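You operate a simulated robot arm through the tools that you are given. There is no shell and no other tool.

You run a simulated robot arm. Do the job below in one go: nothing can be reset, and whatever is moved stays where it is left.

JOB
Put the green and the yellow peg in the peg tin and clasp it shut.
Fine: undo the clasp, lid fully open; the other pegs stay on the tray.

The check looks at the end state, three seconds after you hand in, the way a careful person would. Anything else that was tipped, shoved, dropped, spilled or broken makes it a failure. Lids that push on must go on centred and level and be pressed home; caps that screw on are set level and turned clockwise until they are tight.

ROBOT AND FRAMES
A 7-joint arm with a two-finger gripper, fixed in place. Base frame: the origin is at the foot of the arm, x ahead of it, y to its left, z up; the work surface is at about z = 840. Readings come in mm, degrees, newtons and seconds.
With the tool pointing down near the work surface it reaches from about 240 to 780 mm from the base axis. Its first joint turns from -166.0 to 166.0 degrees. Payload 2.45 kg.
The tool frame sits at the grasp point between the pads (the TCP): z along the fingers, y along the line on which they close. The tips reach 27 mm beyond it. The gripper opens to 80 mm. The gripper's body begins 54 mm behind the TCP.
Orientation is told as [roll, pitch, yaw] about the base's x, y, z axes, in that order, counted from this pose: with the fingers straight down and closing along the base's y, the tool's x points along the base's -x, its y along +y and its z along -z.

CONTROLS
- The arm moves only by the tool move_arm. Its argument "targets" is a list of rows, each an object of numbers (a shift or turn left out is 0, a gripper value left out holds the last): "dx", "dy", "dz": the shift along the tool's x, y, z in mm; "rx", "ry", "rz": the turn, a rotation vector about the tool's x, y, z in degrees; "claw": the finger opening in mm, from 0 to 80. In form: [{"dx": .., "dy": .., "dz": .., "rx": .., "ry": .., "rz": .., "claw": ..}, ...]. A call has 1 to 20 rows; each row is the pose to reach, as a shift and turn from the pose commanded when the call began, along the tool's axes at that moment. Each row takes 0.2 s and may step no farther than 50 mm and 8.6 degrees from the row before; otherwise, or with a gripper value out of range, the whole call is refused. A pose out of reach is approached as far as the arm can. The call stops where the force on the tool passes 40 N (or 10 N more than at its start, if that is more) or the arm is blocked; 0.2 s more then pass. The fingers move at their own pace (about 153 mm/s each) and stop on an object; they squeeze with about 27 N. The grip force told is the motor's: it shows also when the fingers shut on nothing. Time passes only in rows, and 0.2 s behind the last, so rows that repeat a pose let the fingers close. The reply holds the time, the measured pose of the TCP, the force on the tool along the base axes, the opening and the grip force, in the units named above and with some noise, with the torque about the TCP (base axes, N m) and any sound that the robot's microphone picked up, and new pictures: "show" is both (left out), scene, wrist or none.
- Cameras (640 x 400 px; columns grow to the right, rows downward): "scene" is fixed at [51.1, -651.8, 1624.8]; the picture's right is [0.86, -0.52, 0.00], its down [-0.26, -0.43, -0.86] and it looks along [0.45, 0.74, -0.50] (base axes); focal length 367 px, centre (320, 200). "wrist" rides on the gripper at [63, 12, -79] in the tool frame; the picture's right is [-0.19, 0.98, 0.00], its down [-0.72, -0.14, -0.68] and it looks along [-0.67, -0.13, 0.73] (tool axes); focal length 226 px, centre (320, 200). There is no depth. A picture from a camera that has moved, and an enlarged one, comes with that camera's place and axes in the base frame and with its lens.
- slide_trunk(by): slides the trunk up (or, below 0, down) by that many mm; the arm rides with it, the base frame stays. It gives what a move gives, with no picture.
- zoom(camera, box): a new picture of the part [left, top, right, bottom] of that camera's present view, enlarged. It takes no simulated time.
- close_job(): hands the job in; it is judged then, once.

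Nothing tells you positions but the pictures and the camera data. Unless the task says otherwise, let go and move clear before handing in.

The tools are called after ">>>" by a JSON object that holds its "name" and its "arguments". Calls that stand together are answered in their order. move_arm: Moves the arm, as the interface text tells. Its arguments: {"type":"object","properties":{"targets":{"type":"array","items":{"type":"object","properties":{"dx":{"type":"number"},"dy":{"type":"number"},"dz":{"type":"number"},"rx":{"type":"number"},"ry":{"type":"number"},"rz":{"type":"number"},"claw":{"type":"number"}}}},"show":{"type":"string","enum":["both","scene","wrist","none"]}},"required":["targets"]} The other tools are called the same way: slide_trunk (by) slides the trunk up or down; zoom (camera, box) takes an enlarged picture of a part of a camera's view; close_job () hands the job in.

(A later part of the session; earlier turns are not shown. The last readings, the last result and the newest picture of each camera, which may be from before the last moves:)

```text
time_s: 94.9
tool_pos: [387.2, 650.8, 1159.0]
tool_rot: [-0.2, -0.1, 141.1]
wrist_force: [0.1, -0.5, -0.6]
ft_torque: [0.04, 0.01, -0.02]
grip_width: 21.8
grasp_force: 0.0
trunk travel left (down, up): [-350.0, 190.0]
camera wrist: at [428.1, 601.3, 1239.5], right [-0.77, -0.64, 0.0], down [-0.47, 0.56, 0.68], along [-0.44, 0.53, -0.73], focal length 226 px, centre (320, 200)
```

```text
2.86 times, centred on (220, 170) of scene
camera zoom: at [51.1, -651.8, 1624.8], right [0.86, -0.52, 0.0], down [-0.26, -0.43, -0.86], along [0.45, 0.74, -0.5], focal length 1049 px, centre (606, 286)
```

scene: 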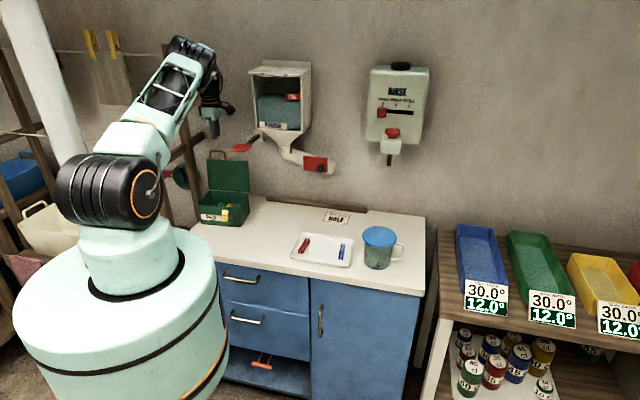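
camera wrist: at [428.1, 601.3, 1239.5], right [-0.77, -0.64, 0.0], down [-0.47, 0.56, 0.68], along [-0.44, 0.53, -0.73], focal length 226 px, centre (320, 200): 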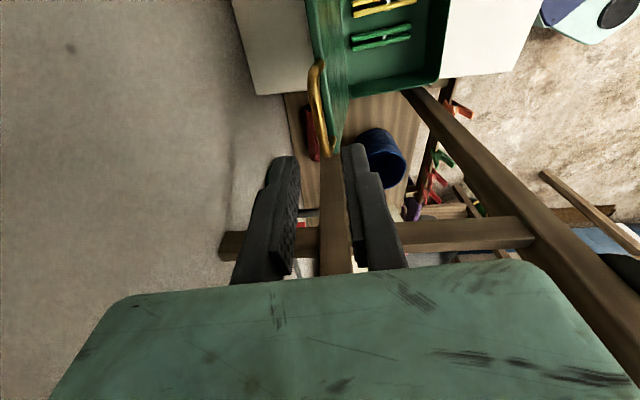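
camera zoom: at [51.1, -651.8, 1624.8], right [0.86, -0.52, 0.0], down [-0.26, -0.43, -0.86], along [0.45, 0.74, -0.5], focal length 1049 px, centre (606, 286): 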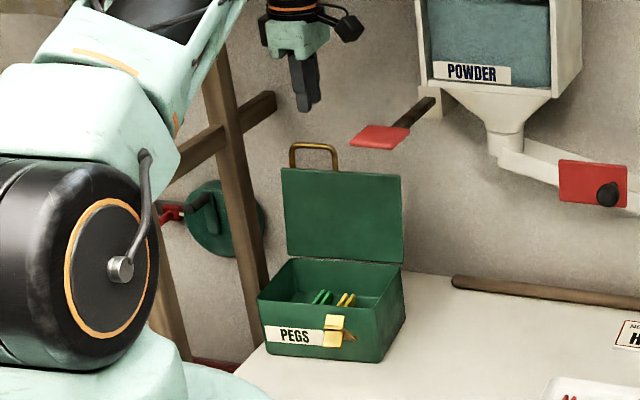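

I'm nearly centred over the bar. I'll apply small corrections and come down around it to the earlier release height.

>>> {"name": "move_arm", "arguments": {"targets": [{"dx": 1, "dy": -1, "dz": 10, "claw": 22}, {"dx": 2, "dy": -1.9, "dz": 25, "claw": 22}, {"dx": 2, "dy": -1.9, "dz": 38, "claw": 22}, {"dx": 2, "dy": -1.9, "dz": 48, "claw": 22}, {"dx": 2, "dy": -1.9, "dz": 55, "claw": 22}, {"dx": 2, "dy": -1.9, "dz": 60, "claw": 22}, {"dx": 2, "dy": -1.9, "dz": 60, "claw": 22}, {"dx": 2, "dy": -1.9, "dz": 60, "claw": 22}], "show": "wrist"}}

>>> {"name": "zoom", "arguments": {"camera": "wrist", "box": [240, 40, 420, 220]}}

>>> {"name": "zoom", "arguments": {"camera": "scene", "box": [180, 120, 260, 190]}}

```text
time_s: 96.7
tool_pos: [386.4, 648.5, 1101.0]
tool_rot: [-0.2, 0.0, 141.1]
wrist_force: [-0.1, 0.2, -0.3]
ft_torque: [0.03, 0.01, 0.0]
grip_width: 22.3
grasp_force: 0.0
trunk travel left (down, up): [-350.0, 190.0]
camera wrist: at [428.6, 600.5, 1181.5], right [-0.77, -0.64, 0.0], down [-0.47, 0.56, 0.68], along [-0.43, 0.53, -0.73], focal length 226 px, centre (320, 200)
```

wrist: 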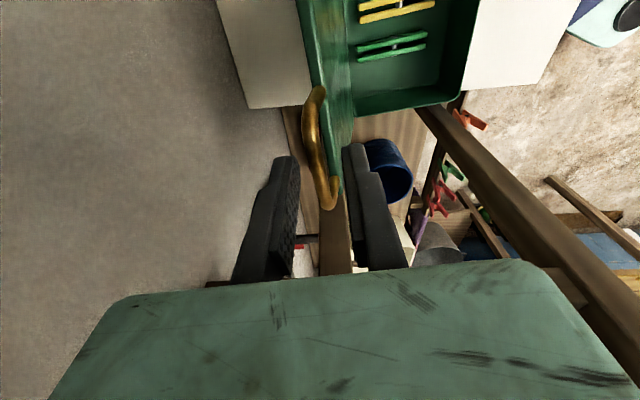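

```text
2.22 times, centred on (330, 130) of wrist
camera zoom: at [428.6, 600.5, 1181.5], right [-0.77, -0.64, 0.0], down [-0.47, 0.56, 0.68], along [-0.43, 0.53, -0.73], focal length 502 px, centre (298, 356)
```

zoom: 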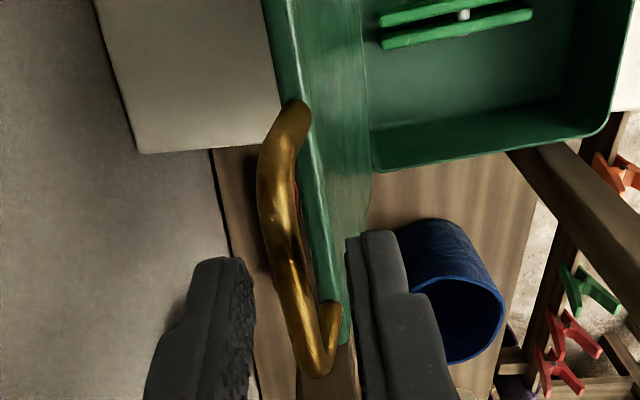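

```text
5.71 times, centred on (220, 155) of scene
camera zoom: at [51.1, -651.8, 1624.8], right [0.86, -0.52, 0.0], down [-0.26, -0.43, -0.86], along [0.45, 0.74, -0.5], focal length 2098 px, centre (891, 457)
```

zoom: 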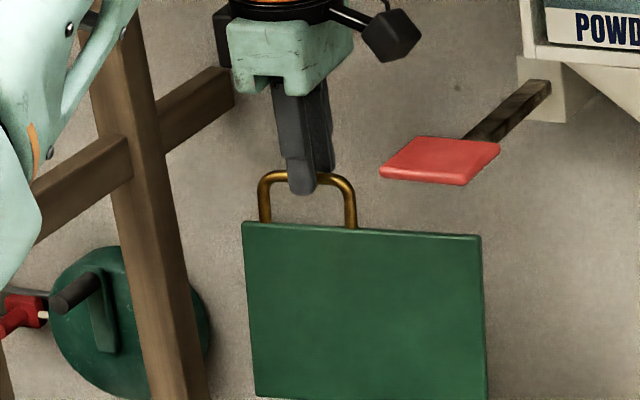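

The fingers straddle the bar. I'm closing on it.

>>> {"name": "move_arm", "arguments": {"targets": [{"claw": 14}, {"claw": 8}, {"claw": 2}, {"claw": 2}], "show": "none"}}

>>> {"name": "zoom", "arguments": {"camera": "scene", "box": [160, 110, 280, 240]}}

```text
time_s: 97.7
tool_pos: [386.6, 650.3, 1100.7]
tool_rot: [-0.2, 0.0, 141.0]
wrist_force: [-0.2, 0.1, 0.1]
ft_torque: [0.0, 0.02, -0.15]
grip_width: 7.0
grasp_force: 26.6
trunk travel left (down, up): [-350.0, 190.0]
```

```text
3.08 times, centred on (220, 175) of scene
camera zoom: at [51.1, -651.8, 1624.8], right [0.86, -0.52, 0.0], down [-0.26, -0.43, -0.86], along [0.45, 0.74, -0.5], focal length 1130 px, centre (628, 277)
```

zoom: 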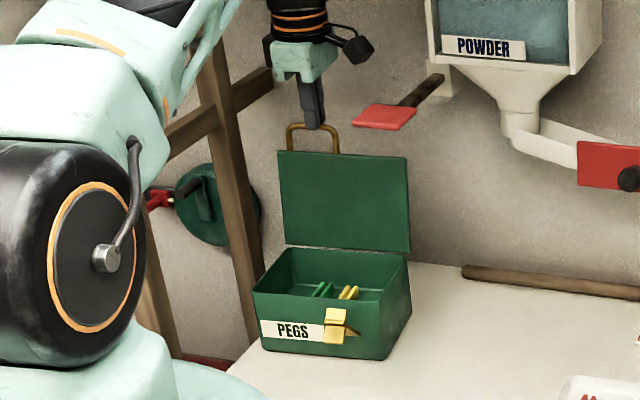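

Bar gripped. I'm bringing the lid forward along the reverse arc, down to about 65° first.

>>> {"name": "move_arm", "arguments": {"targets": [{"dy": 7, "dz": -0.7, "claw": 2}, {"dy": 14, "dz": -1.2, "claw": 2}, {"dy": 20.3, "dz": -1.3, "claw": 2}, {"dy": 34.1, "dz": -0.7, "claw": 2}, {"dy": 47.7, "dz": 1.1, "claw": 2}, {"dy": 61.2, "dz": 4.1, "claw": 2}, {"dy": 74.3, "dz": 8.2, "claw": 2}, {"dy": 87.1, "dz": 13.5, "claw": 2}, {"dy": 87.1, "dz": 13.5, "claw": 2}], "show": "none"}}

>>> {"name": "zoom", "arguments": {"camera": "scene", "box": [160, 110, 280, 240]}}

```text
time_s: 99.7
tool_pos: [330.5, 583.4, 1087.1]
tool_rot: [-0.2, -0.1, 141.1]
wrist_force: [-5.4, -2.8, 8.8]
ft_torque: [-0.09, 0.13, -0.04]
grip_width: 1.4
grasp_force: 0.1
trunk travel left (down, up): [-350.0, 190.0]
```

```text
3.08 times, centred on (220, 175) of scene
camera zoom: at [51.1, -651.8, 1624.8], right [0.86, -0.52, 0.0], down [-0.26, -0.43, -0.86], along [0.45, 0.74, -0.5], focal length 1130 px, centre (628, 277)
```

zoom: 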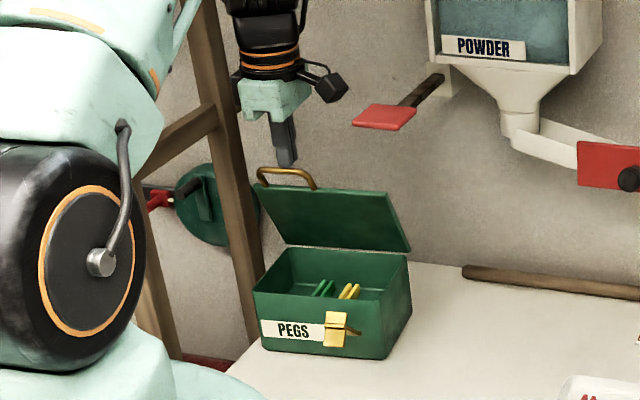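

The bar slipped out of the pads and the lid is standing at about 60° by itself. I'll look at the wrist view before continuing.

>>> {"name": "move_arm", "arguments": {"targets": [{"dz": 0, "claw": 2}], "show": "both"}}

>>> {"name": "zoom", "arguments": {"camera": "wrist", "box": [240, 60, 420, 240]}}

>>> {"name": "zoom", "arguments": {"camera": "scene", "box": [190, 140, 250, 200]}}

```text
time_s: 100.1
tool_pos: [332.7, 583.7, 1087.9]
tool_rot: [-0.2, 0.0, 141.1]
wrist_force: [-3.3, -0.6, 5.8]
ft_torque: [-0.08, 0.1, -0.09]
grip_width: 1.7
grasp_force: 0.0
trunk travel left (down, up): [-350.0, 190.0]
camera wrist: at [373.8, 533.5, 1167.8], right [-0.77, -0.64, -0.01], down [-0.47, 0.56, 0.68], along [-0.43, 0.53, -0.73], focal length 226 px, centre (320, 200)
```

scene: 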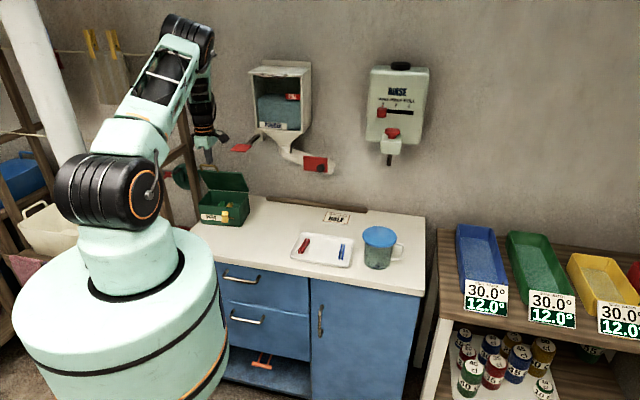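
wrist: 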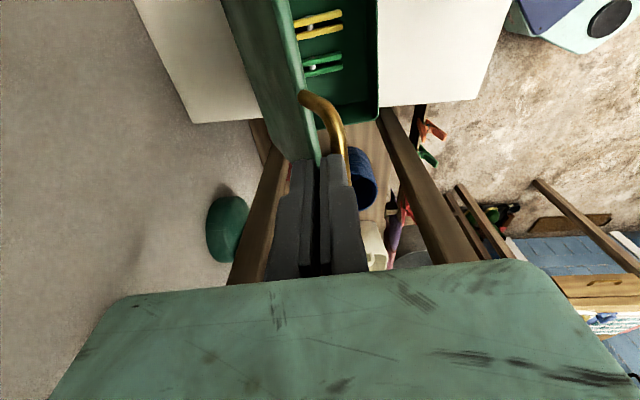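

```text
2.22 times, centred on (330, 150) of wrist
camera zoom: at [373.8, 533.5, 1167.8], right [-0.77, -0.64, -0.01], down [-0.47, 0.56, 0.68], along [-0.43, 0.53, -0.73], focal length 502 px, centre (298, 311)
```

zoom: 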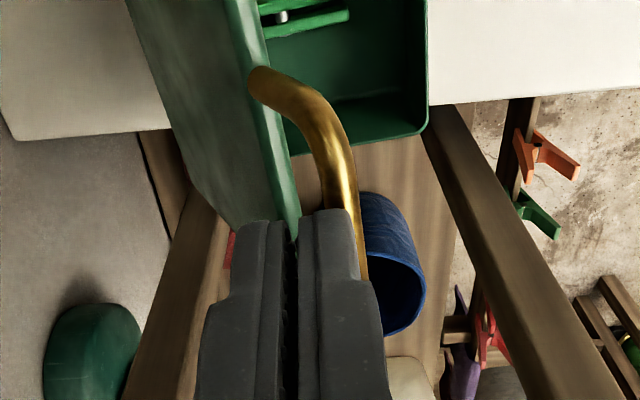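

```text
6.67 times, centred on (220, 170) of scene
camera zoom: at [51.1, -651.8, 1624.8], right [0.86, -0.52, 0.0], down [-0.26, -0.43, -0.86], along [0.45, 0.74, -0.5], focal length 2448 px, centre (987, 400)
```

zoom: 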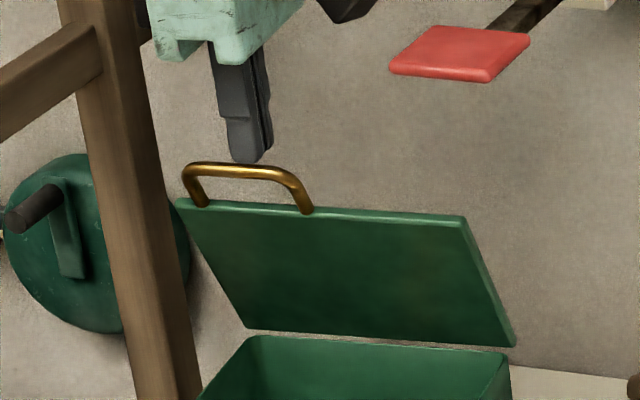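

The closed fingers are now behind the bar, inside the handle loop, and the hinge holds the lid by friction at about 62°. I'll use the fingers as a hook and draw the bar forward and down along the arc to about 42°.

>>> {"name": "move_arm", "arguments": {"targets": [{"dy": 6, "dz": 3, "claw": 0}, {"dy": 11.9, "dz": 7, "claw": 0}, {"dy": 17.5, "dz": 11, "claw": 0}, {"dy": 23.1, "dz": 15, "claw": 0}, {"dy": 28.4, "dz": 19.4, "claw": 0}, {"dy": 33.6, "dz": 23.9, "claw": 0}, {"dy": 38.5, "dz": 28.8, "claw": 0}, {"dy": 43.2, "dz": 33.8, "claw": 0}, {"dy": 43.2, "dz": 33.8, "claw": 0}], "show": "both"}}

>>> {"name": "zoom", "arguments": {"camera": "scene", "box": [160, 110, 280, 240]}}

>>> {"name": "zoom", "arguments": {"camera": "wrist", "box": [240, 60, 420, 240]}}

```text
time_s: 102.1
tool_pos: [307.6, 550.1, 1051.8]
tool_rot: [-0.3, 0.0, 140.9]
wrist_force: [0.2, -0.1, 0.1]
ft_torque: [-0.01, -0.01, 0.02]
grip_width: 0.2
grasp_force: 27.4
trunk travel left (down, up): [-350.0, 190.0]
camera wrist: at [347.8, 500.4, 1132.8], right [-0.77, -0.64, 0.0], down [-0.47, 0.56, 0.68], along [-0.43, 0.53, -0.73], focal length 226 px, centre (320, 200)
```

scene: 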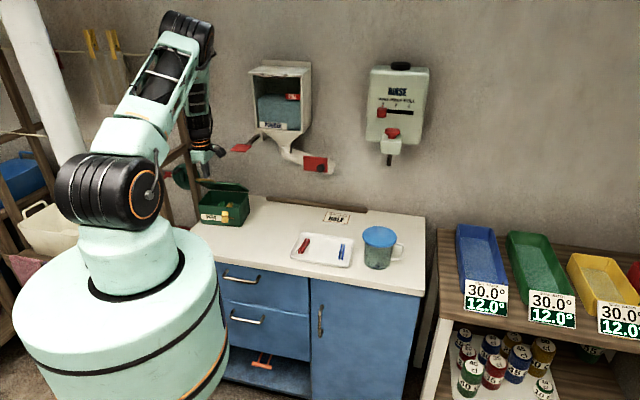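
wrist: 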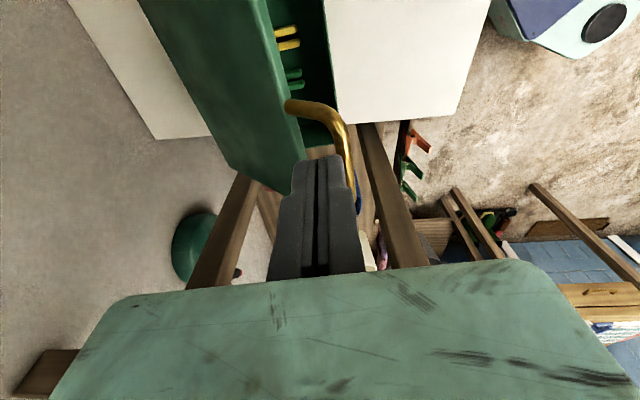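

```text
3.08 times, centred on (220, 175) of scene
camera zoom: at [51.1, -651.8, 1624.8], right [0.86, -0.52, 0.0], down [-0.26, -0.43, -0.86], along [0.45, 0.74, -0.5], focal length 1130 px, centre (628, 277)
```

zoom: 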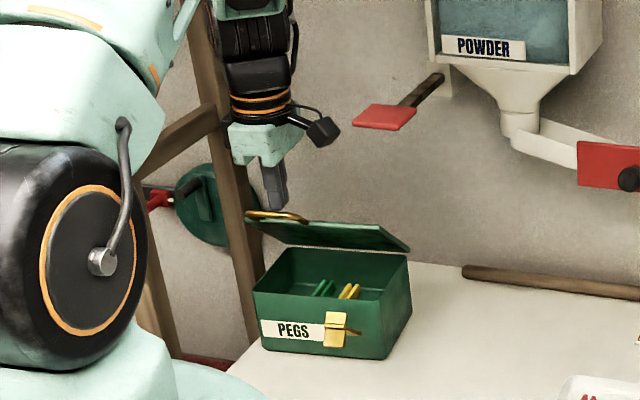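

```text
2.22 times, centred on (330, 150) of wrist
camera zoom: at [347.8, 500.4, 1132.8], right [-0.77, -0.64, 0.0], down [-0.47, 0.56, 0.68], along [-0.43, 0.53, -0.73], focal length 502 px, centre (298, 311)
```

zoom: 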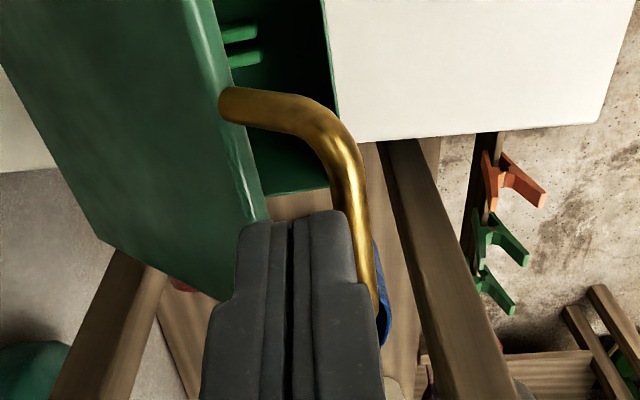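

The lid followed to about 42° and holds there. I'll lift the closed fingers out of the loop, move them back over the lid's top, and come down onto its surface to press it shut.

>>> {"name": "move_arm", "arguments": {"targets": [{"dz": -10, "claw": 0}, {"dz": -22, "claw": 0}, {"dy": -15, "dz": -24, "claw": 0}, {"dy": -30, "dz": -24, "claw": 0}, {"dy": -45, "dz": -20, "claw": 0}, {"dy": -45, "dz": -5, "claw": 0}, {"dy": -45, "dz": 5, "claw": 0}, {"dy": -45, "dz": 12, "claw": 0}, {"dy": -45, "dz": 18, "claw": 0}, {"dy": -45, "dz": 18, "claw": 0}], "show": "both"}}

>>> {"name": "zoom", "arguments": {"camera": "scene", "box": [160, 110, 280, 240]}}

>>> {"name": "zoom", "arguments": {"camera": "wrist", "box": [200, 40, 420, 240]}}

```text
time_s: 104.3
tool_pos: [333.1, 583.8, 1034.9]
tool_rot: [-0.3, -0.1, 141.1]
wrist_force: [0.2, -0.4, 1.2]
ft_torque: [0.01, -0.01, 0.0]
grip_width: 0.0
grasp_force: 26.8
trunk travel left (down, up): [-350.0, 190.0]
camera wrist: at [375.1, 535.0, 1115.0], right [-0.77, -0.64, 0.0], down [-0.47, 0.56, 0.68], along [-0.43, 0.53, -0.73], focal length 226 px, centre (320, 200)
```

scene: 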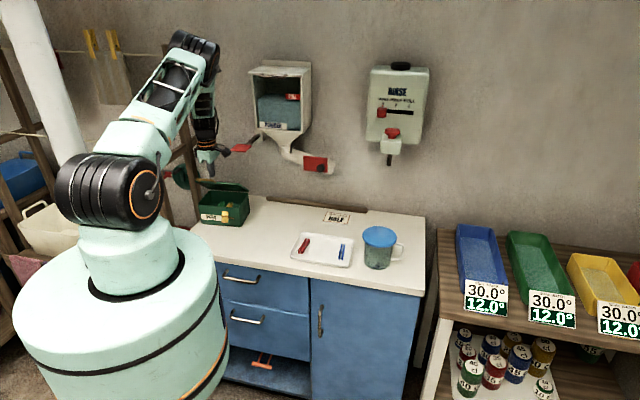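
wrist: 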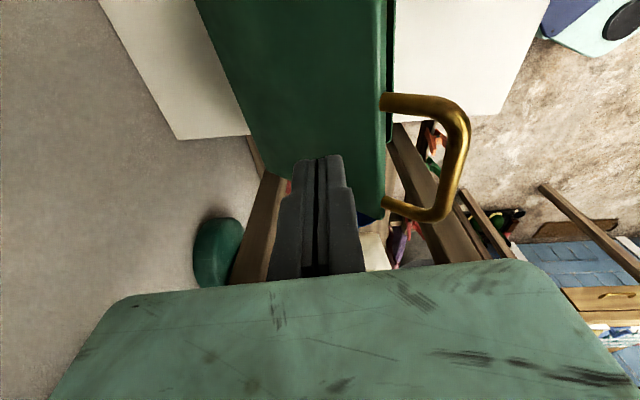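

```text
3.08 times, centred on (220, 175) of scene
camera zoom: at [51.1, -651.8, 1624.8], right [0.86, -0.52, 0.0], down [-0.26, -0.43, -0.86], along [0.45, 0.74, -0.5], focal length 1130 px, centre (628, 277)
```

zoom: 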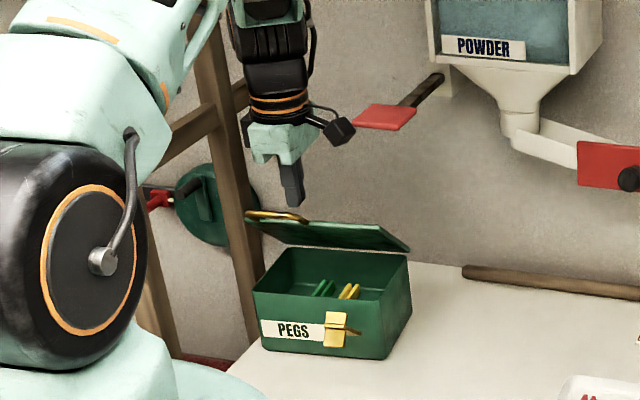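

```text
2.00 times, centred on (310, 140) of wrist
camera zoom: at [375.1, 535.0, 1115.0], right [-0.77, -0.64, 0.0], down [-0.47, 0.56, 0.68], along [-0.43, 0.53, -0.73], focal length 452 px, centre (340, 320)
```

zoom: 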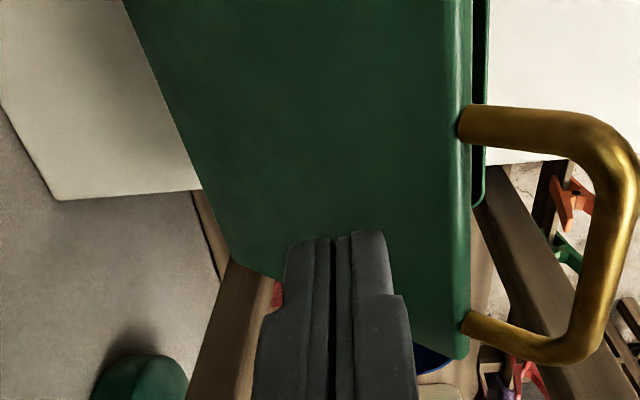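

The fingertips are just above the lid's top surface. I'm pressing down along the closing arc to about 5° from shut.

>>> {"name": "move_arm", "arguments": {"targets": [{"dz": 6, "claw": 0}, {"dz": 11, "claw": 0}, {"dy": 3, "dz": 15, "claw": 0}, {"dy": 6.5, "dz": 19, "claw": 0}, {"dy": 10, "dz": 23, "claw": 0}, {"dy": 13, "dz": 27, "claw": 0}, {"dy": 16.5, "dz": 33, "claw": 0}, {"dy": 20.6, "dz": 41, "claw": 0}, {"dy": 23.4, "dz": 49, "claw": 0}, {"dy": 25.9, "dz": 56.6, "claw": 0}, {"dy": 27, "dz": 61, "claw": 0}, {"dy": 27.5, "dz": 65, "claw": 0}, {"dy": 27.5, "dz": 65, "claw": 0}], "show": "both"}}

>>> {"name": "zoom", "arguments": {"camera": "scene", "box": [160, 110, 280, 240]}}

>>> {"name": "zoom", "arguments": {"camera": "scene", "box": [190, 180, 260, 235]}}

```text
time_s: 107.1
tool_pos: [317.7, 562.9, 969.7]
tool_rot: [-0.3, 0.0, 141.2]
wrist_force: [0.3, 0.0, 0.3]
ft_torque: [-0.02, 0.02, 0.0]
grip_width: 0.0
grasp_force: 27.1
trunk travel left (down, up): [-350.0, 190.0]
camera wrist: at [359.1, 513.5, 1049.9], right [-0.77, -0.64, 0.0], down [-0.47, 0.56, 0.68], along [-0.43, 0.53, -0.73], focal length 226 px, centre (320, 200)
```

scene: 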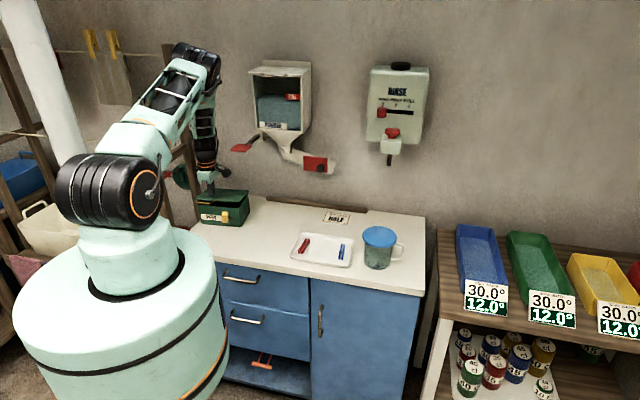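
wrist: 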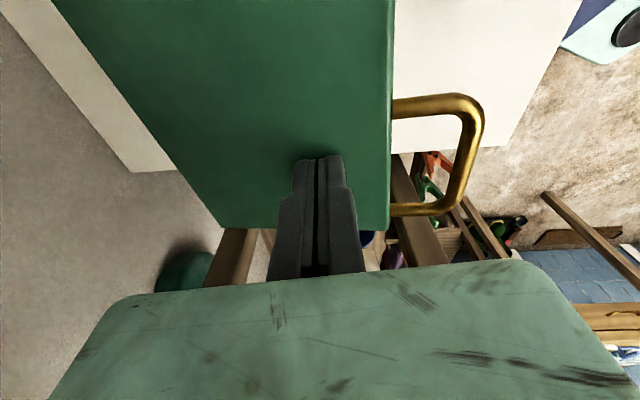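

```text
3.08 times, centred on (220, 175) of scene
camera zoom: at [51.1, -651.8, 1624.8], right [0.86, -0.52, 0.0], down [-0.26, -0.43, -0.86], along [0.45, 0.74, -0.5], focal length 1130 px, centre (628, 277)
```

zoom: 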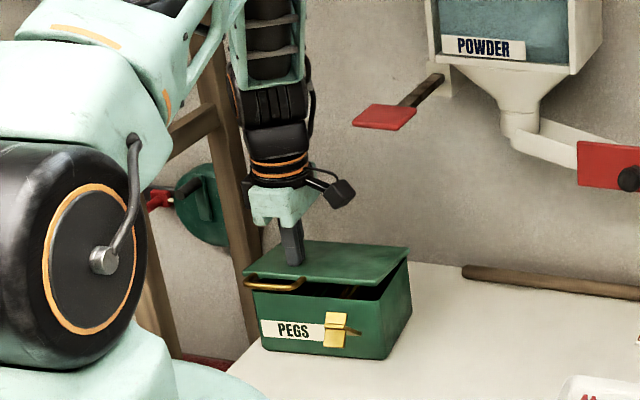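

```text
7.27 times, centred on (225, 208) of scene
camera zoom: at [51.1, -651.8, 1624.8], right [0.86, -0.52, 0.0], down [-0.26, -0.43, -0.86], along [0.45, 0.74, -0.5], focal length 2671 px, centre (1011, 146)
```

zoom: 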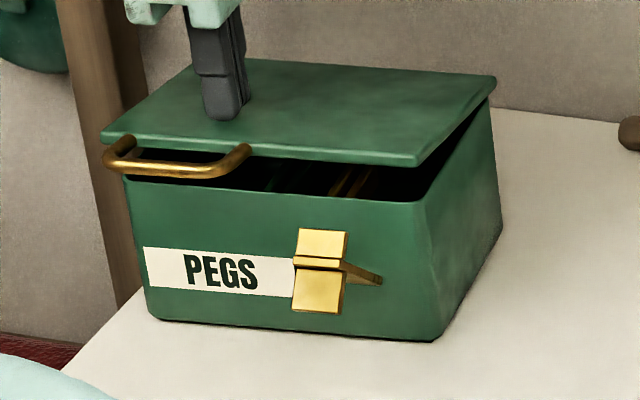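

The lid is almost shut. I'm pressing it down the last bit with a light touch.

>>> {"name": "move_arm", "arguments": {"targets": [{"dy": 0.3, "dz": 2, "claw": 0}, {"dy": 0.6, "dz": 4, "claw": 0}, {"dy": 0.8, "dz": 6, "claw": 0}, {"dy": 0.9, "dz": 8, "claw": 0}, {"dy": 0.9, "dz": 9.5, "claw": 0}, {"dy": 0.9, "dz": 10.5, "claw": 0}, {"dy": 0.9, "dz": 11.5, "claw": 0}, {"dy": 0.9, "dz": 11.5, "claw": 0}], "show": "none"}}

>>> {"name": "zoom", "arguments": {"camera": "scene", "box": [190, 180, 260, 235]}}

```text
time_s: 108.9
tool_pos: [316.5, 562.4, 958.4]
tool_rot: [-0.3, 0.0, 141.0]
wrist_force: [0.0, -0.8, 0.0]
ft_torque: [0.0, 0.02, 0.0]
grip_width: 0.1
grasp_force: 27.2
trunk travel left (down, up): [-350.0, 190.0]
```

```text
7.27 times, centred on (225, 208) of scene
camera zoom: at [51.1, -651.8, 1624.8], right [0.86, -0.52, 0.0], down [-0.26, -0.43, -0.86], along [0.45, 0.74, -0.5], focal length 2671 px, centre (1011, 146)
```

zoom: 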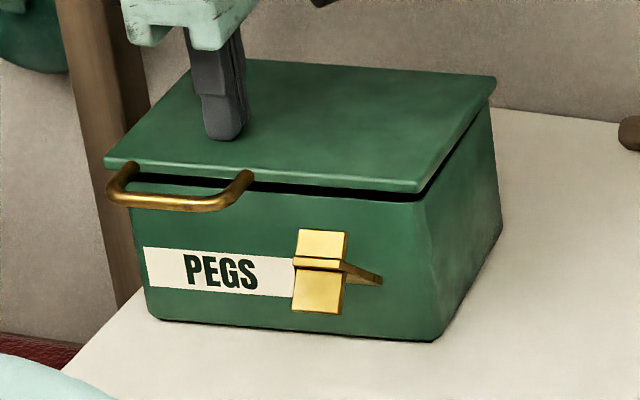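

There's still a small gap at the front. I'll keep pressing in 1 mm steps until it seats.

>>> {"name": "move_arm", "arguments": {"targets": [{"dz": 1.5, "claw": 0}, {"dz": 3, "claw": 0}, {"dz": 4, "claw": 0}, {"dz": 5, "claw": 0}, {"dz": 6, "claw": 0}, {"dz": 7, "claw": 0}, {"dz": 8, "claw": 0}, {"dz": 8, "claw": 0}], "show": "none"}}

>>> {"name": "zoom", "arguments": {"camera": "scene", "box": [190, 180, 260, 235]}}

```text
time_s: 110.7
tool_pos: [316.6, 562.7, 951.5]
tool_rot: [-0.4, 0.0, 140.9]
wrist_force: [1.2, 0.3, 16.8]
ft_torque: [0.0, -0.02, -0.12]
grip_width: 6.2
grasp_force: 26.9
trunk travel left (down, up): [-350.0, 190.0]
```

```text
7.27 times, centred on (225, 208) of scene
camera zoom: at [51.1, -651.8, 1624.8], right [0.86, -0.52, 0.0], down [-0.26, -0.43, -0.86], along [0.45, 0.74, -0.5], focal length 2671 px, centre (1011, 146)
```

zoom: 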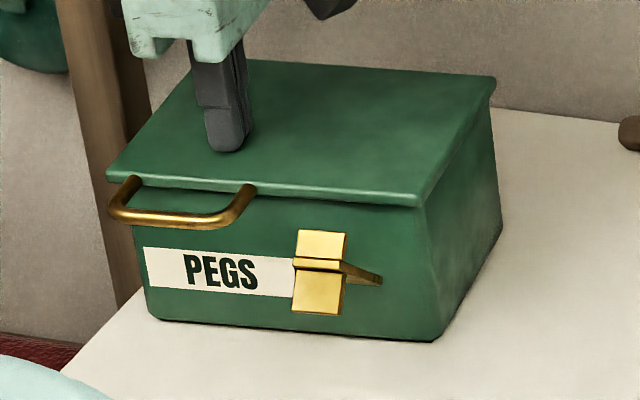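

The lid is fully seated, with its top at about z=925. Next is the clasp. I'll lift off, back out to the front, and turn to yaw 51° away from the paddle.

>>> {"name": "move_arm", "arguments": {"targets": [{"dz": -15, "claw": 0}, {"dz": -50, "claw": 0}, {"dy": 22, "dz": -90, "claw": 0}, {"dy": 45, "dz": -130, "claw": 0}, {"dy": 45, "dz": -136, "rz": 8.2}, {"dy": 45, "dz": -136, "rz": 16.4}, {"dy": 45, "dz": -136, "rz": 24.6}, {"dy": 45, "dz": -136, "rz": 32.8}, {"dy": 45, "dz": -136, "rz": 41}, {"dy": 45, "dz": -136, "rz": 49.2}, {"dy": 45, "dz": -136, "rz": 57.4}, {"dy": 45, "dz": -136, "rz": 65.6}, {"dy": 45, "dz": -136, "rz": 73.8}, {"dy": 45, "dz": -136, "rz": 82}, {"dy": 45, "dz": -136, "rz": 90}, {"dy": 45, "dz": -136, "rz": 90}], "show": "both"}}

>>> {"name": "zoom", "arguments": {"camera": "scene", "box": [180, 170, 280, 240]}}

>>> {"name": "zoom", "arguments": {"camera": "wrist", "box": [200, 20, 400, 200]}}

```text
time_s: 114.1
tool_pos: [286.6, 527.4, 1085.5]
tool_rot: [0.0, -0.3, 50.9]
wrist_force: [-0.8, 0.9, -0.5]
ft_torque: [0.01, 0.03, -0.04]
grip_width: 0.0
grasp_force: 27.3
trunk travel left (down, up): [-350.0, 190.0]
camera wrist: at [238.1, 485.7, 1166.2], right [-0.64, 0.77, 0.0], down [0.56, 0.47, 0.69], along [0.53, 0.44, -0.73], focal length 226 px, centre (320, 200)
```

scene: 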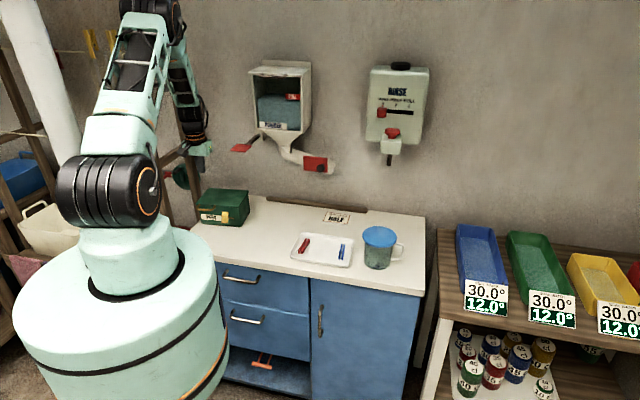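
wrist: 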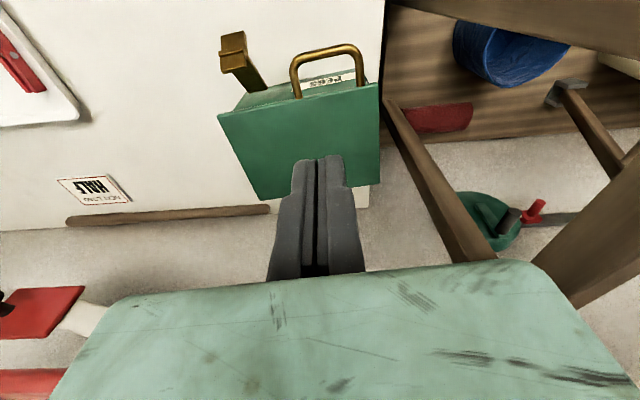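

```text
5.71 times, centred on (230, 205) of scene
camera zoom: at [51.1, -651.8, 1624.8], right [0.86, -0.52, 0.0], down [-0.26, -0.43, -0.86], along [0.45, 0.74, -0.5], focal length 2098 px, centre (834, 171)
```

zoom: 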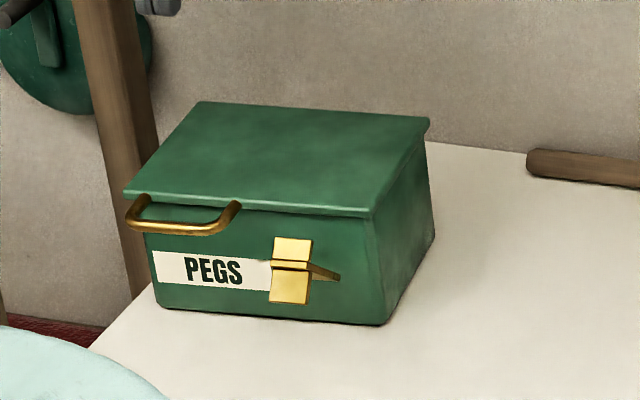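

```text
2.22 times, centred on (300, 110) of wrist
camera zoom: at [238.1, 485.7, 1166.2], right [-0.64, 0.77, 0.0], down [0.56, 0.47, 0.69], along [0.53, 0.44, -0.73], focal length 502 px, centre (364, 400)
```

zoom: 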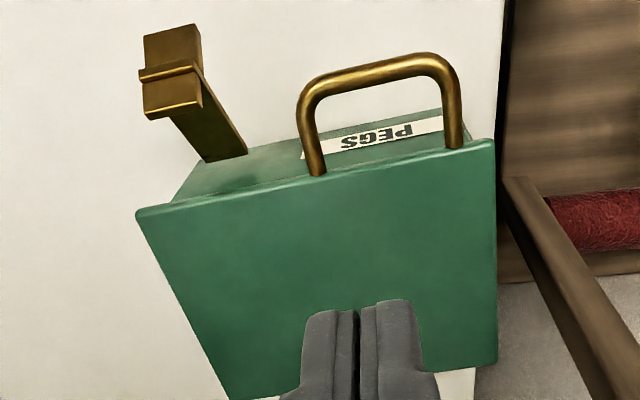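

The clasp stands out at about 58° from closed, some 33 mm from the lid's right edge. Because the paddle hangs above here, I'll approach with the gripper tilted 20° so the wrist leans away from it, fingers open to straddle the clasp.

>>> {"name": "move_arm", "arguments": {"targets": [{"dx": 27, "dy": -23.5, "dz": 8, "claw": 20}, {"dx": 54, "dy": -47, "dz": 16, "claw": 40}, {"dx": 81.2, "dy": -70.4, "dz": 25, "claw": 44}, {"dx": 76, "dy": -74, "dz": 50, "ry": -7, "claw": 44}, {"dx": 71, "dy": -77, "dz": 80, "ry": -14, "claw": 44}, {"dx": 66, "dy": -80, "dz": 108, "ry": -20, "claw": 44}, {"dx": 61.3, "dy": -83.2, "dz": 134.5, "ry": -20, "claw": 44}, {"dx": 61.3, "dy": -83.2, "dz": 134.5, "ry": -20, "claw": 44}, {"dx": 61.3, "dy": -83.2, "dz": 134.5, "ry": -20, "claw": 44}], "show": "both"}}

>>> {"name": "zoom", "arguments": {"camera": "wrist", "box": [220, 60, 420, 220]}}

>>> {"name": "zoom", "arguments": {"camera": "scene", "box": [170, 150, 270, 230]}}

```text
time_s: 116.1
tool_pos: [314.7, 428.7, 953.1]
tool_rot: [0.0, -20.4, 51.2]
wrist_force: [-1.0, 0.9, 0.3]
ft_torque: [0.01, 0.02, 0.04]
grip_width: 44.1
grasp_force: 0.1
trunk travel left (down, up): [-350.0, 190.0]
camera wrist: at [250.1, 369.0, 1004.7], right [-0.65, 0.76, 0.07], down [0.38, 0.25, 0.89], along [0.66, 0.6, -0.45], focal length 226 px, centre (320, 200)
```

scene: 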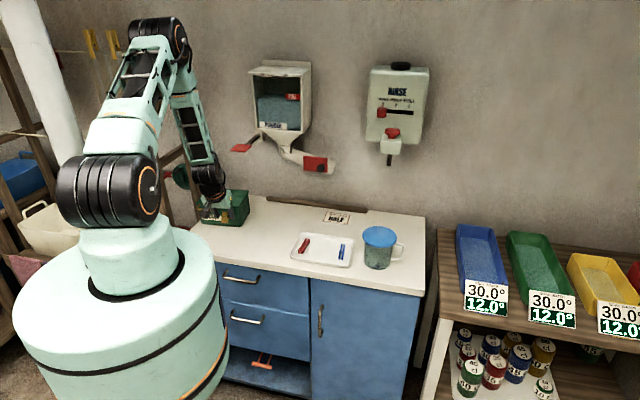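
wrist: 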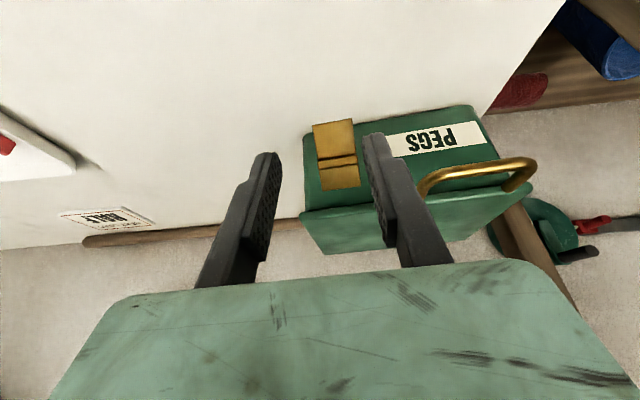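

```text
2.50 times, centred on (320, 140) of wrist
camera zoom: at [250.1, 369.0, 1004.7], right [-0.65, 0.76, 0.07], down [0.38, 0.25, 0.89], along [0.66, 0.6, -0.45], focal length 565 px, centre (320, 350)
```

zoom: 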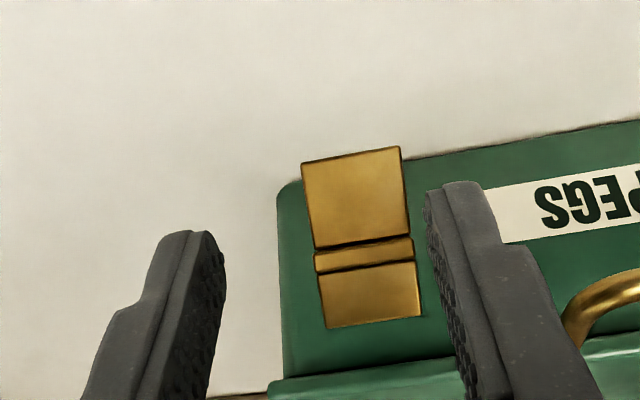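

```text
5.00 times, centred on (220, 190) of scene
camera zoom: at [51.1, -651.8, 1624.8], right [0.86, -0.52, 0.0], down [-0.26, -0.43, -0.86], along [0.45, 0.74, -0.5], focal length 1836 px, centre (820, 250)
```

zoom: 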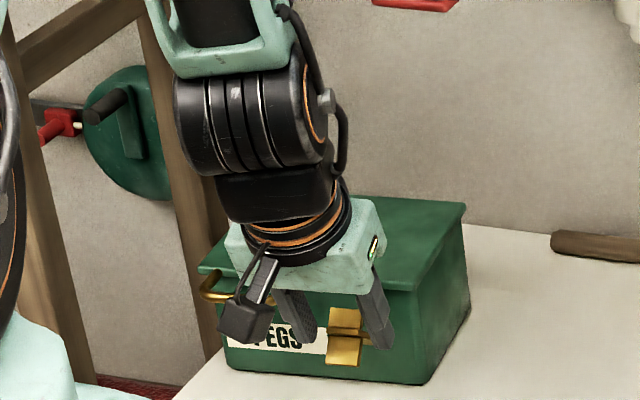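

Careful triangulation puts the clasp only about 39° open: hinge near z≈869, tab end near (314, 443, 904), 35.5 mm along. A closed finger pushing the tab's end inward along its arc should swing it shut. I'll position in front of the tab end first.

>>> {"name": "move_arm", "arguments": {"targets": [{"dx": 12, "dy": 3, "dz": 8, "claw": 20}, {"dx": 22, "dy": 6, "dz": 16, "claw": 0}, {"dx": 29, "dy": 9.2, "dz": 26, "claw": 0}, {"dx": 29, "dy": 9.2, "dz": 37, "claw": 0}, {"dx": 29, "dy": 9.2, "dz": 37, "claw": 0}, {"dx": 29, "dy": 9.2, "dz": 37, "claw": 0}], "show": "both"}}

>>> {"name": "zoom", "arguments": {"camera": "wrist", "box": [220, 60, 420, 240]}}

>>> {"name": "zoom", "arguments": {"camera": "scene", "box": [190, 180, 260, 235]}}

```text
time_s: 117.5
tool_pos: [299.1, 423.0, 907.3]
tool_rot: [-0.1, -20.3, 51.0]
wrist_force: [-0.1, 0.2, 0.3]
ft_torque: [-0.04, -0.01, 0.03]
grip_width: 0.0
grasp_force: 26.6
trunk travel left (down, up): [-350.0, 190.0]
camera wrist: at [235.0, 362.2, 960.8], right [-0.65, 0.76, 0.07], down [0.39, 0.25, 0.89], along [0.66, 0.6, -0.45], focal length 226 px, centre (320, 200)
```

scene: 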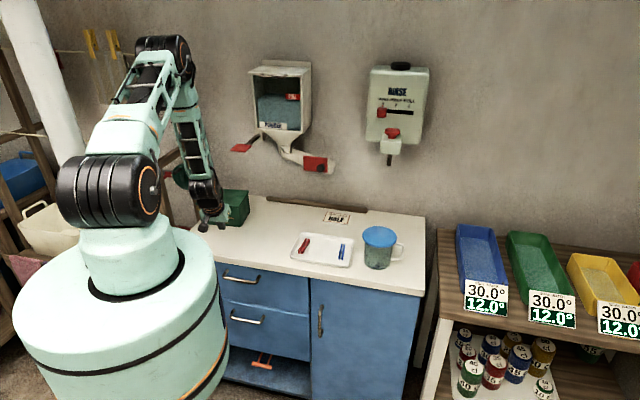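
wrist: 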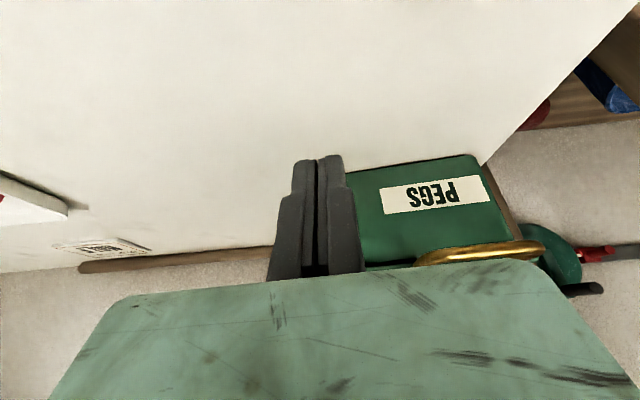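

```text
2.22 times, centred on (320, 150) of wrist
camera zoom: at [235.0, 362.2, 960.8], right [-0.65, 0.76, 0.07], down [0.39, 0.25, 0.89], along [0.66, 0.6, -0.45], focal length 502 px, centre (320, 311)
```

zoom: 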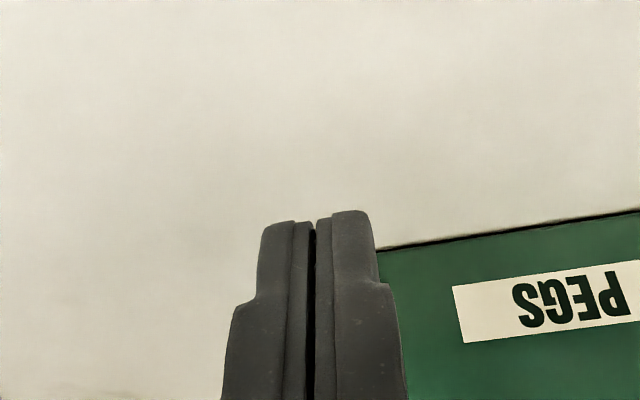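

```text
7.27 times, centred on (225, 208) of scene
camera zoom: at [51.1, -651.8, 1624.8], right [0.86, -0.52, 0.0], down [-0.26, -0.43, -0.86], along [0.45, 0.74, -0.5], focal length 2671 px, centre (1011, 146)
```

zoom: 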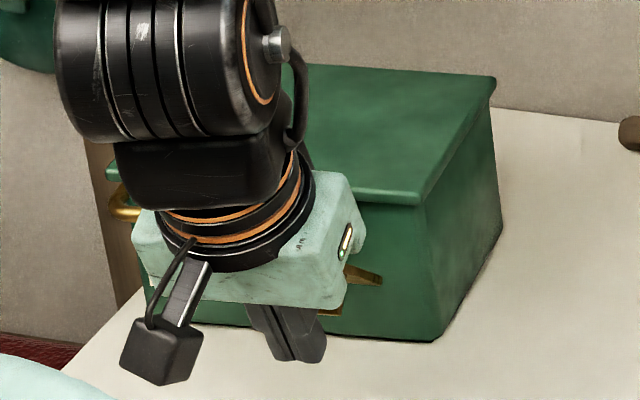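

The finger is in front of the tab end with about 15 mm of clearance. I'm pushing inward and up along the clasp's arc in small steps.

>>> {"name": "move_arm", "arguments": {"targets": [{"dx": -4, "dz": 1.4, "claw": 0}, {"dx": -7.5, "dz": 2.8, "claw": 0}, {"dx": -11, "dz": 4, "claw": 0}, {"dx": -14.1, "dz": 5.2, "claw": 0}, {"dx": -17.1, "dz": 3.3, "claw": 0}, {"dx": -20.1, "dz": 1.4, "claw": 0}, {"dx": -23.5, "dz": -0.3, "claw": 0}, {"dx": -27, "dz": -2, "claw": 0}, {"dx": -27, "dz": -2, "claw": 0}], "show": "wrist"}}

>>> {"name": "zoom", "arguments": {"camera": "scene", "box": [190, 180, 260, 235]}}

>>> {"name": "zoom", "arguments": {"camera": "wrist", "box": [220, 60, 420, 240]}}

```text
time_s: 119.5
tool_pos: [312.8, 442.9, 916.7]
tool_rot: [0.0, -20.3, 51.1]
wrist_force: [0.1, -0.8, -0.1]
ft_torque: [0.01, -0.01, -0.02]
grip_width: 0.0
grasp_force: 26.2
trunk travel left (down, up): [-350.0, 190.0]
camera wrist: at [248.9, 382.7, 970.5], right [-0.65, 0.76, 0.07], down [0.38, 0.25, 0.89], along [0.66, 0.6, -0.45], focal length 226 px, centre (320, 200)
```

wrist: 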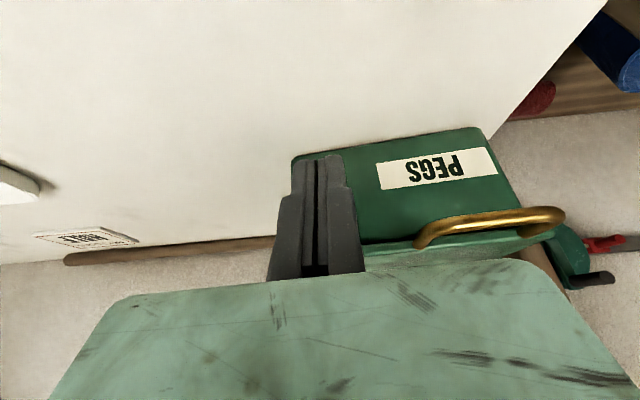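

```text
7.27 times, centred on (225, 208) of scene
camera zoom: at [51.1, -651.8, 1624.8], right [0.86, -0.52, 0.0], down [-0.26, -0.43, -0.86], along [0.45, 0.74, -0.5], focal length 2671 px, centre (1011, 146)
```

zoom: 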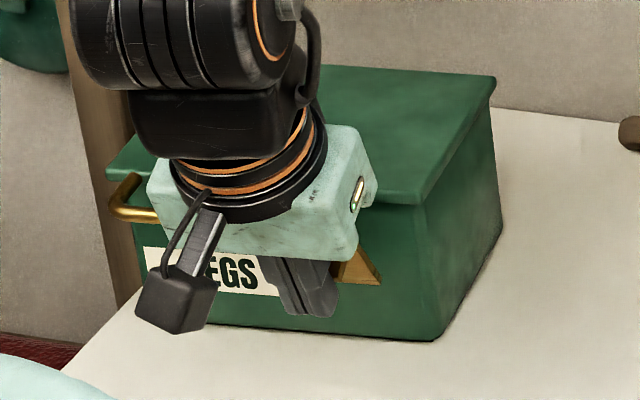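

```text
2.22 times, centred on (320, 150) of wrist
camera zoom: at [248.9, 382.7, 970.5], right [-0.65, 0.76, 0.07], down [0.38, 0.25, 0.89], along [0.66, 0.6, -0.45], focal length 502 px, centre (320, 311)
```

zoom: 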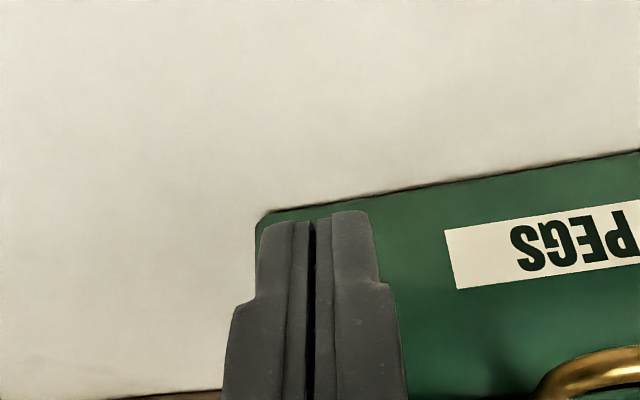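

The clasp is swinging up with almost no force. I'm continuing the arc.

>>> {"name": "move_arm", "arguments": {"targets": [{"dx": -3.7, "dz": -1.3, "claw": 0}, {"dx": -7.4, "dz": -2.6, "claw": 0}, {"dx": -10.6, "dz": -3.3, "claw": 0}, {"dx": -13.8, "dz": -4, "claw": 0}, {"dx": -17.1, "dz": -4.5, "claw": 0}, {"dx": -20.4, "dz": -4.8, "claw": 0}, {"dx": -20.4, "dz": -4.8, "claw": 0}], "show": "wrist"}}

>>> {"name": "zoom", "arguments": {"camera": "scene", "box": [190, 180, 260, 235]}}

>>> {"name": "zoom", "arguments": {"camera": "wrist", "box": [220, 60, 420, 240]}}

```text
time_s: 121.1
tool_pos: [325.6, 455.7, 930.2]
tool_rot: [-0.1, -20.2, 51.0]
wrist_force: [0.6, 0.6, 0.4]
ft_torque: [-0.01, 0.0, -0.04]
grip_width: 0.0
grasp_force: 26.7
trunk travel left (down, up): [-350.0, 190.0]
camera wrist: at [261.0, 396.3, 982.9], right [-0.65, 0.76, 0.07], down [0.38, 0.25, 0.89], along [0.66, 0.6, -0.45], focal length 226 px, centre (320, 200)
```

wrist: 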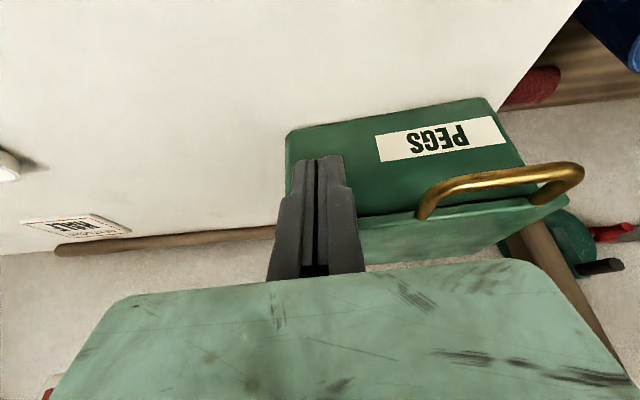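

```text
7.27 times, centred on (225, 208) of scene
camera zoom: at [51.1, -651.8, 1624.8], right [0.86, -0.52, 0.0], down [-0.26, -0.43, -0.86], along [0.45, 0.74, -0.5], focal length 2671 px, centre (1011, 146)
```

zoom: 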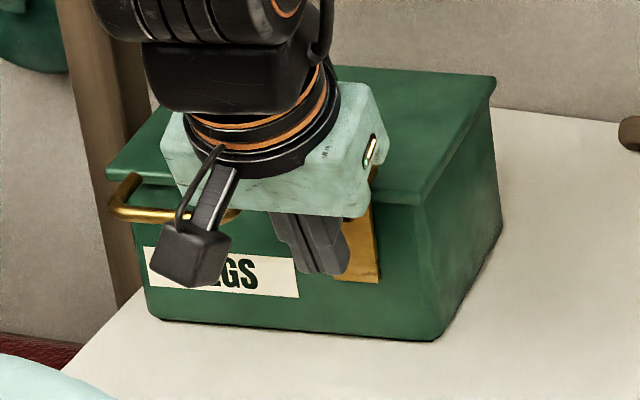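

```text
2.22 times, centred on (320, 150) of wrist
camera zoom: at [261.0, 396.3, 982.9], right [-0.65, 0.76, 0.07], down [0.38, 0.25, 0.89], along [0.66, 0.6, -0.45], focal length 502 px, centre (320, 311)
```

zoom: 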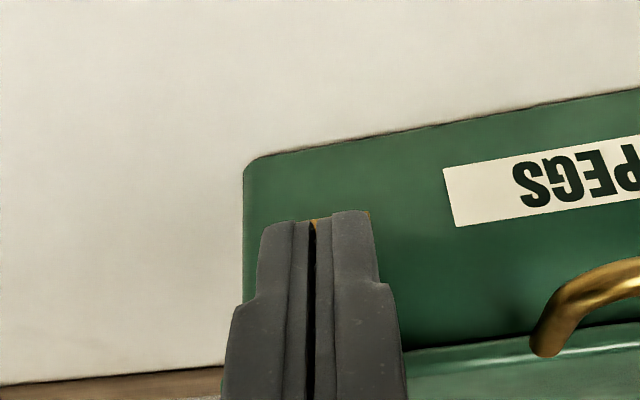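

The strap is nearly vertical. I'm pushing the last few millimetres and listening for a click.

>>> {"name": "move_arm", "arguments": {"targets": [{"dx": -2.2, "dz": -0.1, "claw": 0}, {"dx": -4.3, "dz": -0.1, "claw": 0}, {"dx": -6.4, "dz": -0.1, "claw": 0}, {"dx": -8.4, "dz": 0.3, "claw": 0}, {"dx": -8.4, "dz": 0.3, "claw": 0}], "show": "wrist"}}

>>> {"name": "zoom", "arguments": {"camera": "scene", "box": [190, 180, 260, 235]}}

>>> {"name": "zoom", "arguments": {"camera": "wrist", "box": [220, 60, 420, 240]}}

```text
time_s: 122.3
tool_pos: [329.1, 460.6, 932.1]
tool_rot: [0.0, -20.3, 50.9]
wrist_force: [-0.5, -0.2, -1.3]
ft_torque: [-0.01, -0.03, -0.01]
grip_width: 6.1
grasp_force: 26.8
trunk travel left (down, up): [-350.0, 190.0]
camera wrist: at [264.8, 401.9, 986.0], right [-0.65, 0.76, 0.07], down [0.39, 0.25, 0.89], along [0.66, 0.6, -0.46], focal length 226 px, centre (320, 200)
```

wrist: 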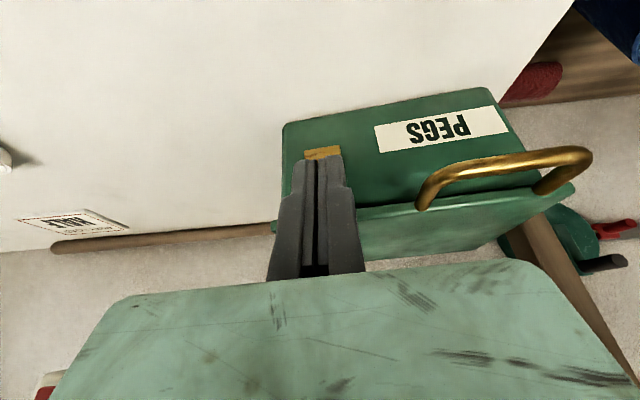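

```text
7.27 times, centred on (225, 208) of scene
camera zoom: at [51.1, -651.8, 1624.8], right [0.86, -0.52, 0.0], down [-0.26, -0.43, -0.86], along [0.45, 0.74, -0.5], focal length 2671 px, centre (1011, 146)
```

zoom: 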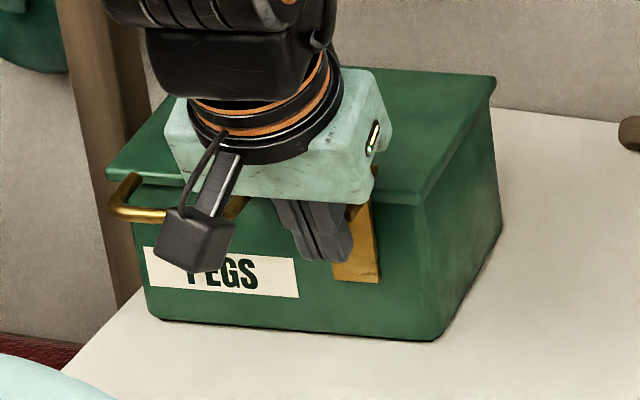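

```text
2.22 times, centred on (320, 150) of wrist
camera zoom: at [264.8, 401.9, 986.0], right [-0.65, 0.76, 0.07], down [0.39, 0.25, 0.89], along [0.66, 0.6, -0.46], focal length 502 px, centre (320, 311)
```

zoom: 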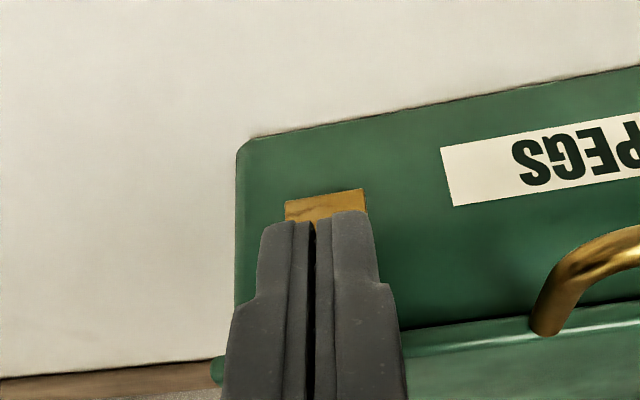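

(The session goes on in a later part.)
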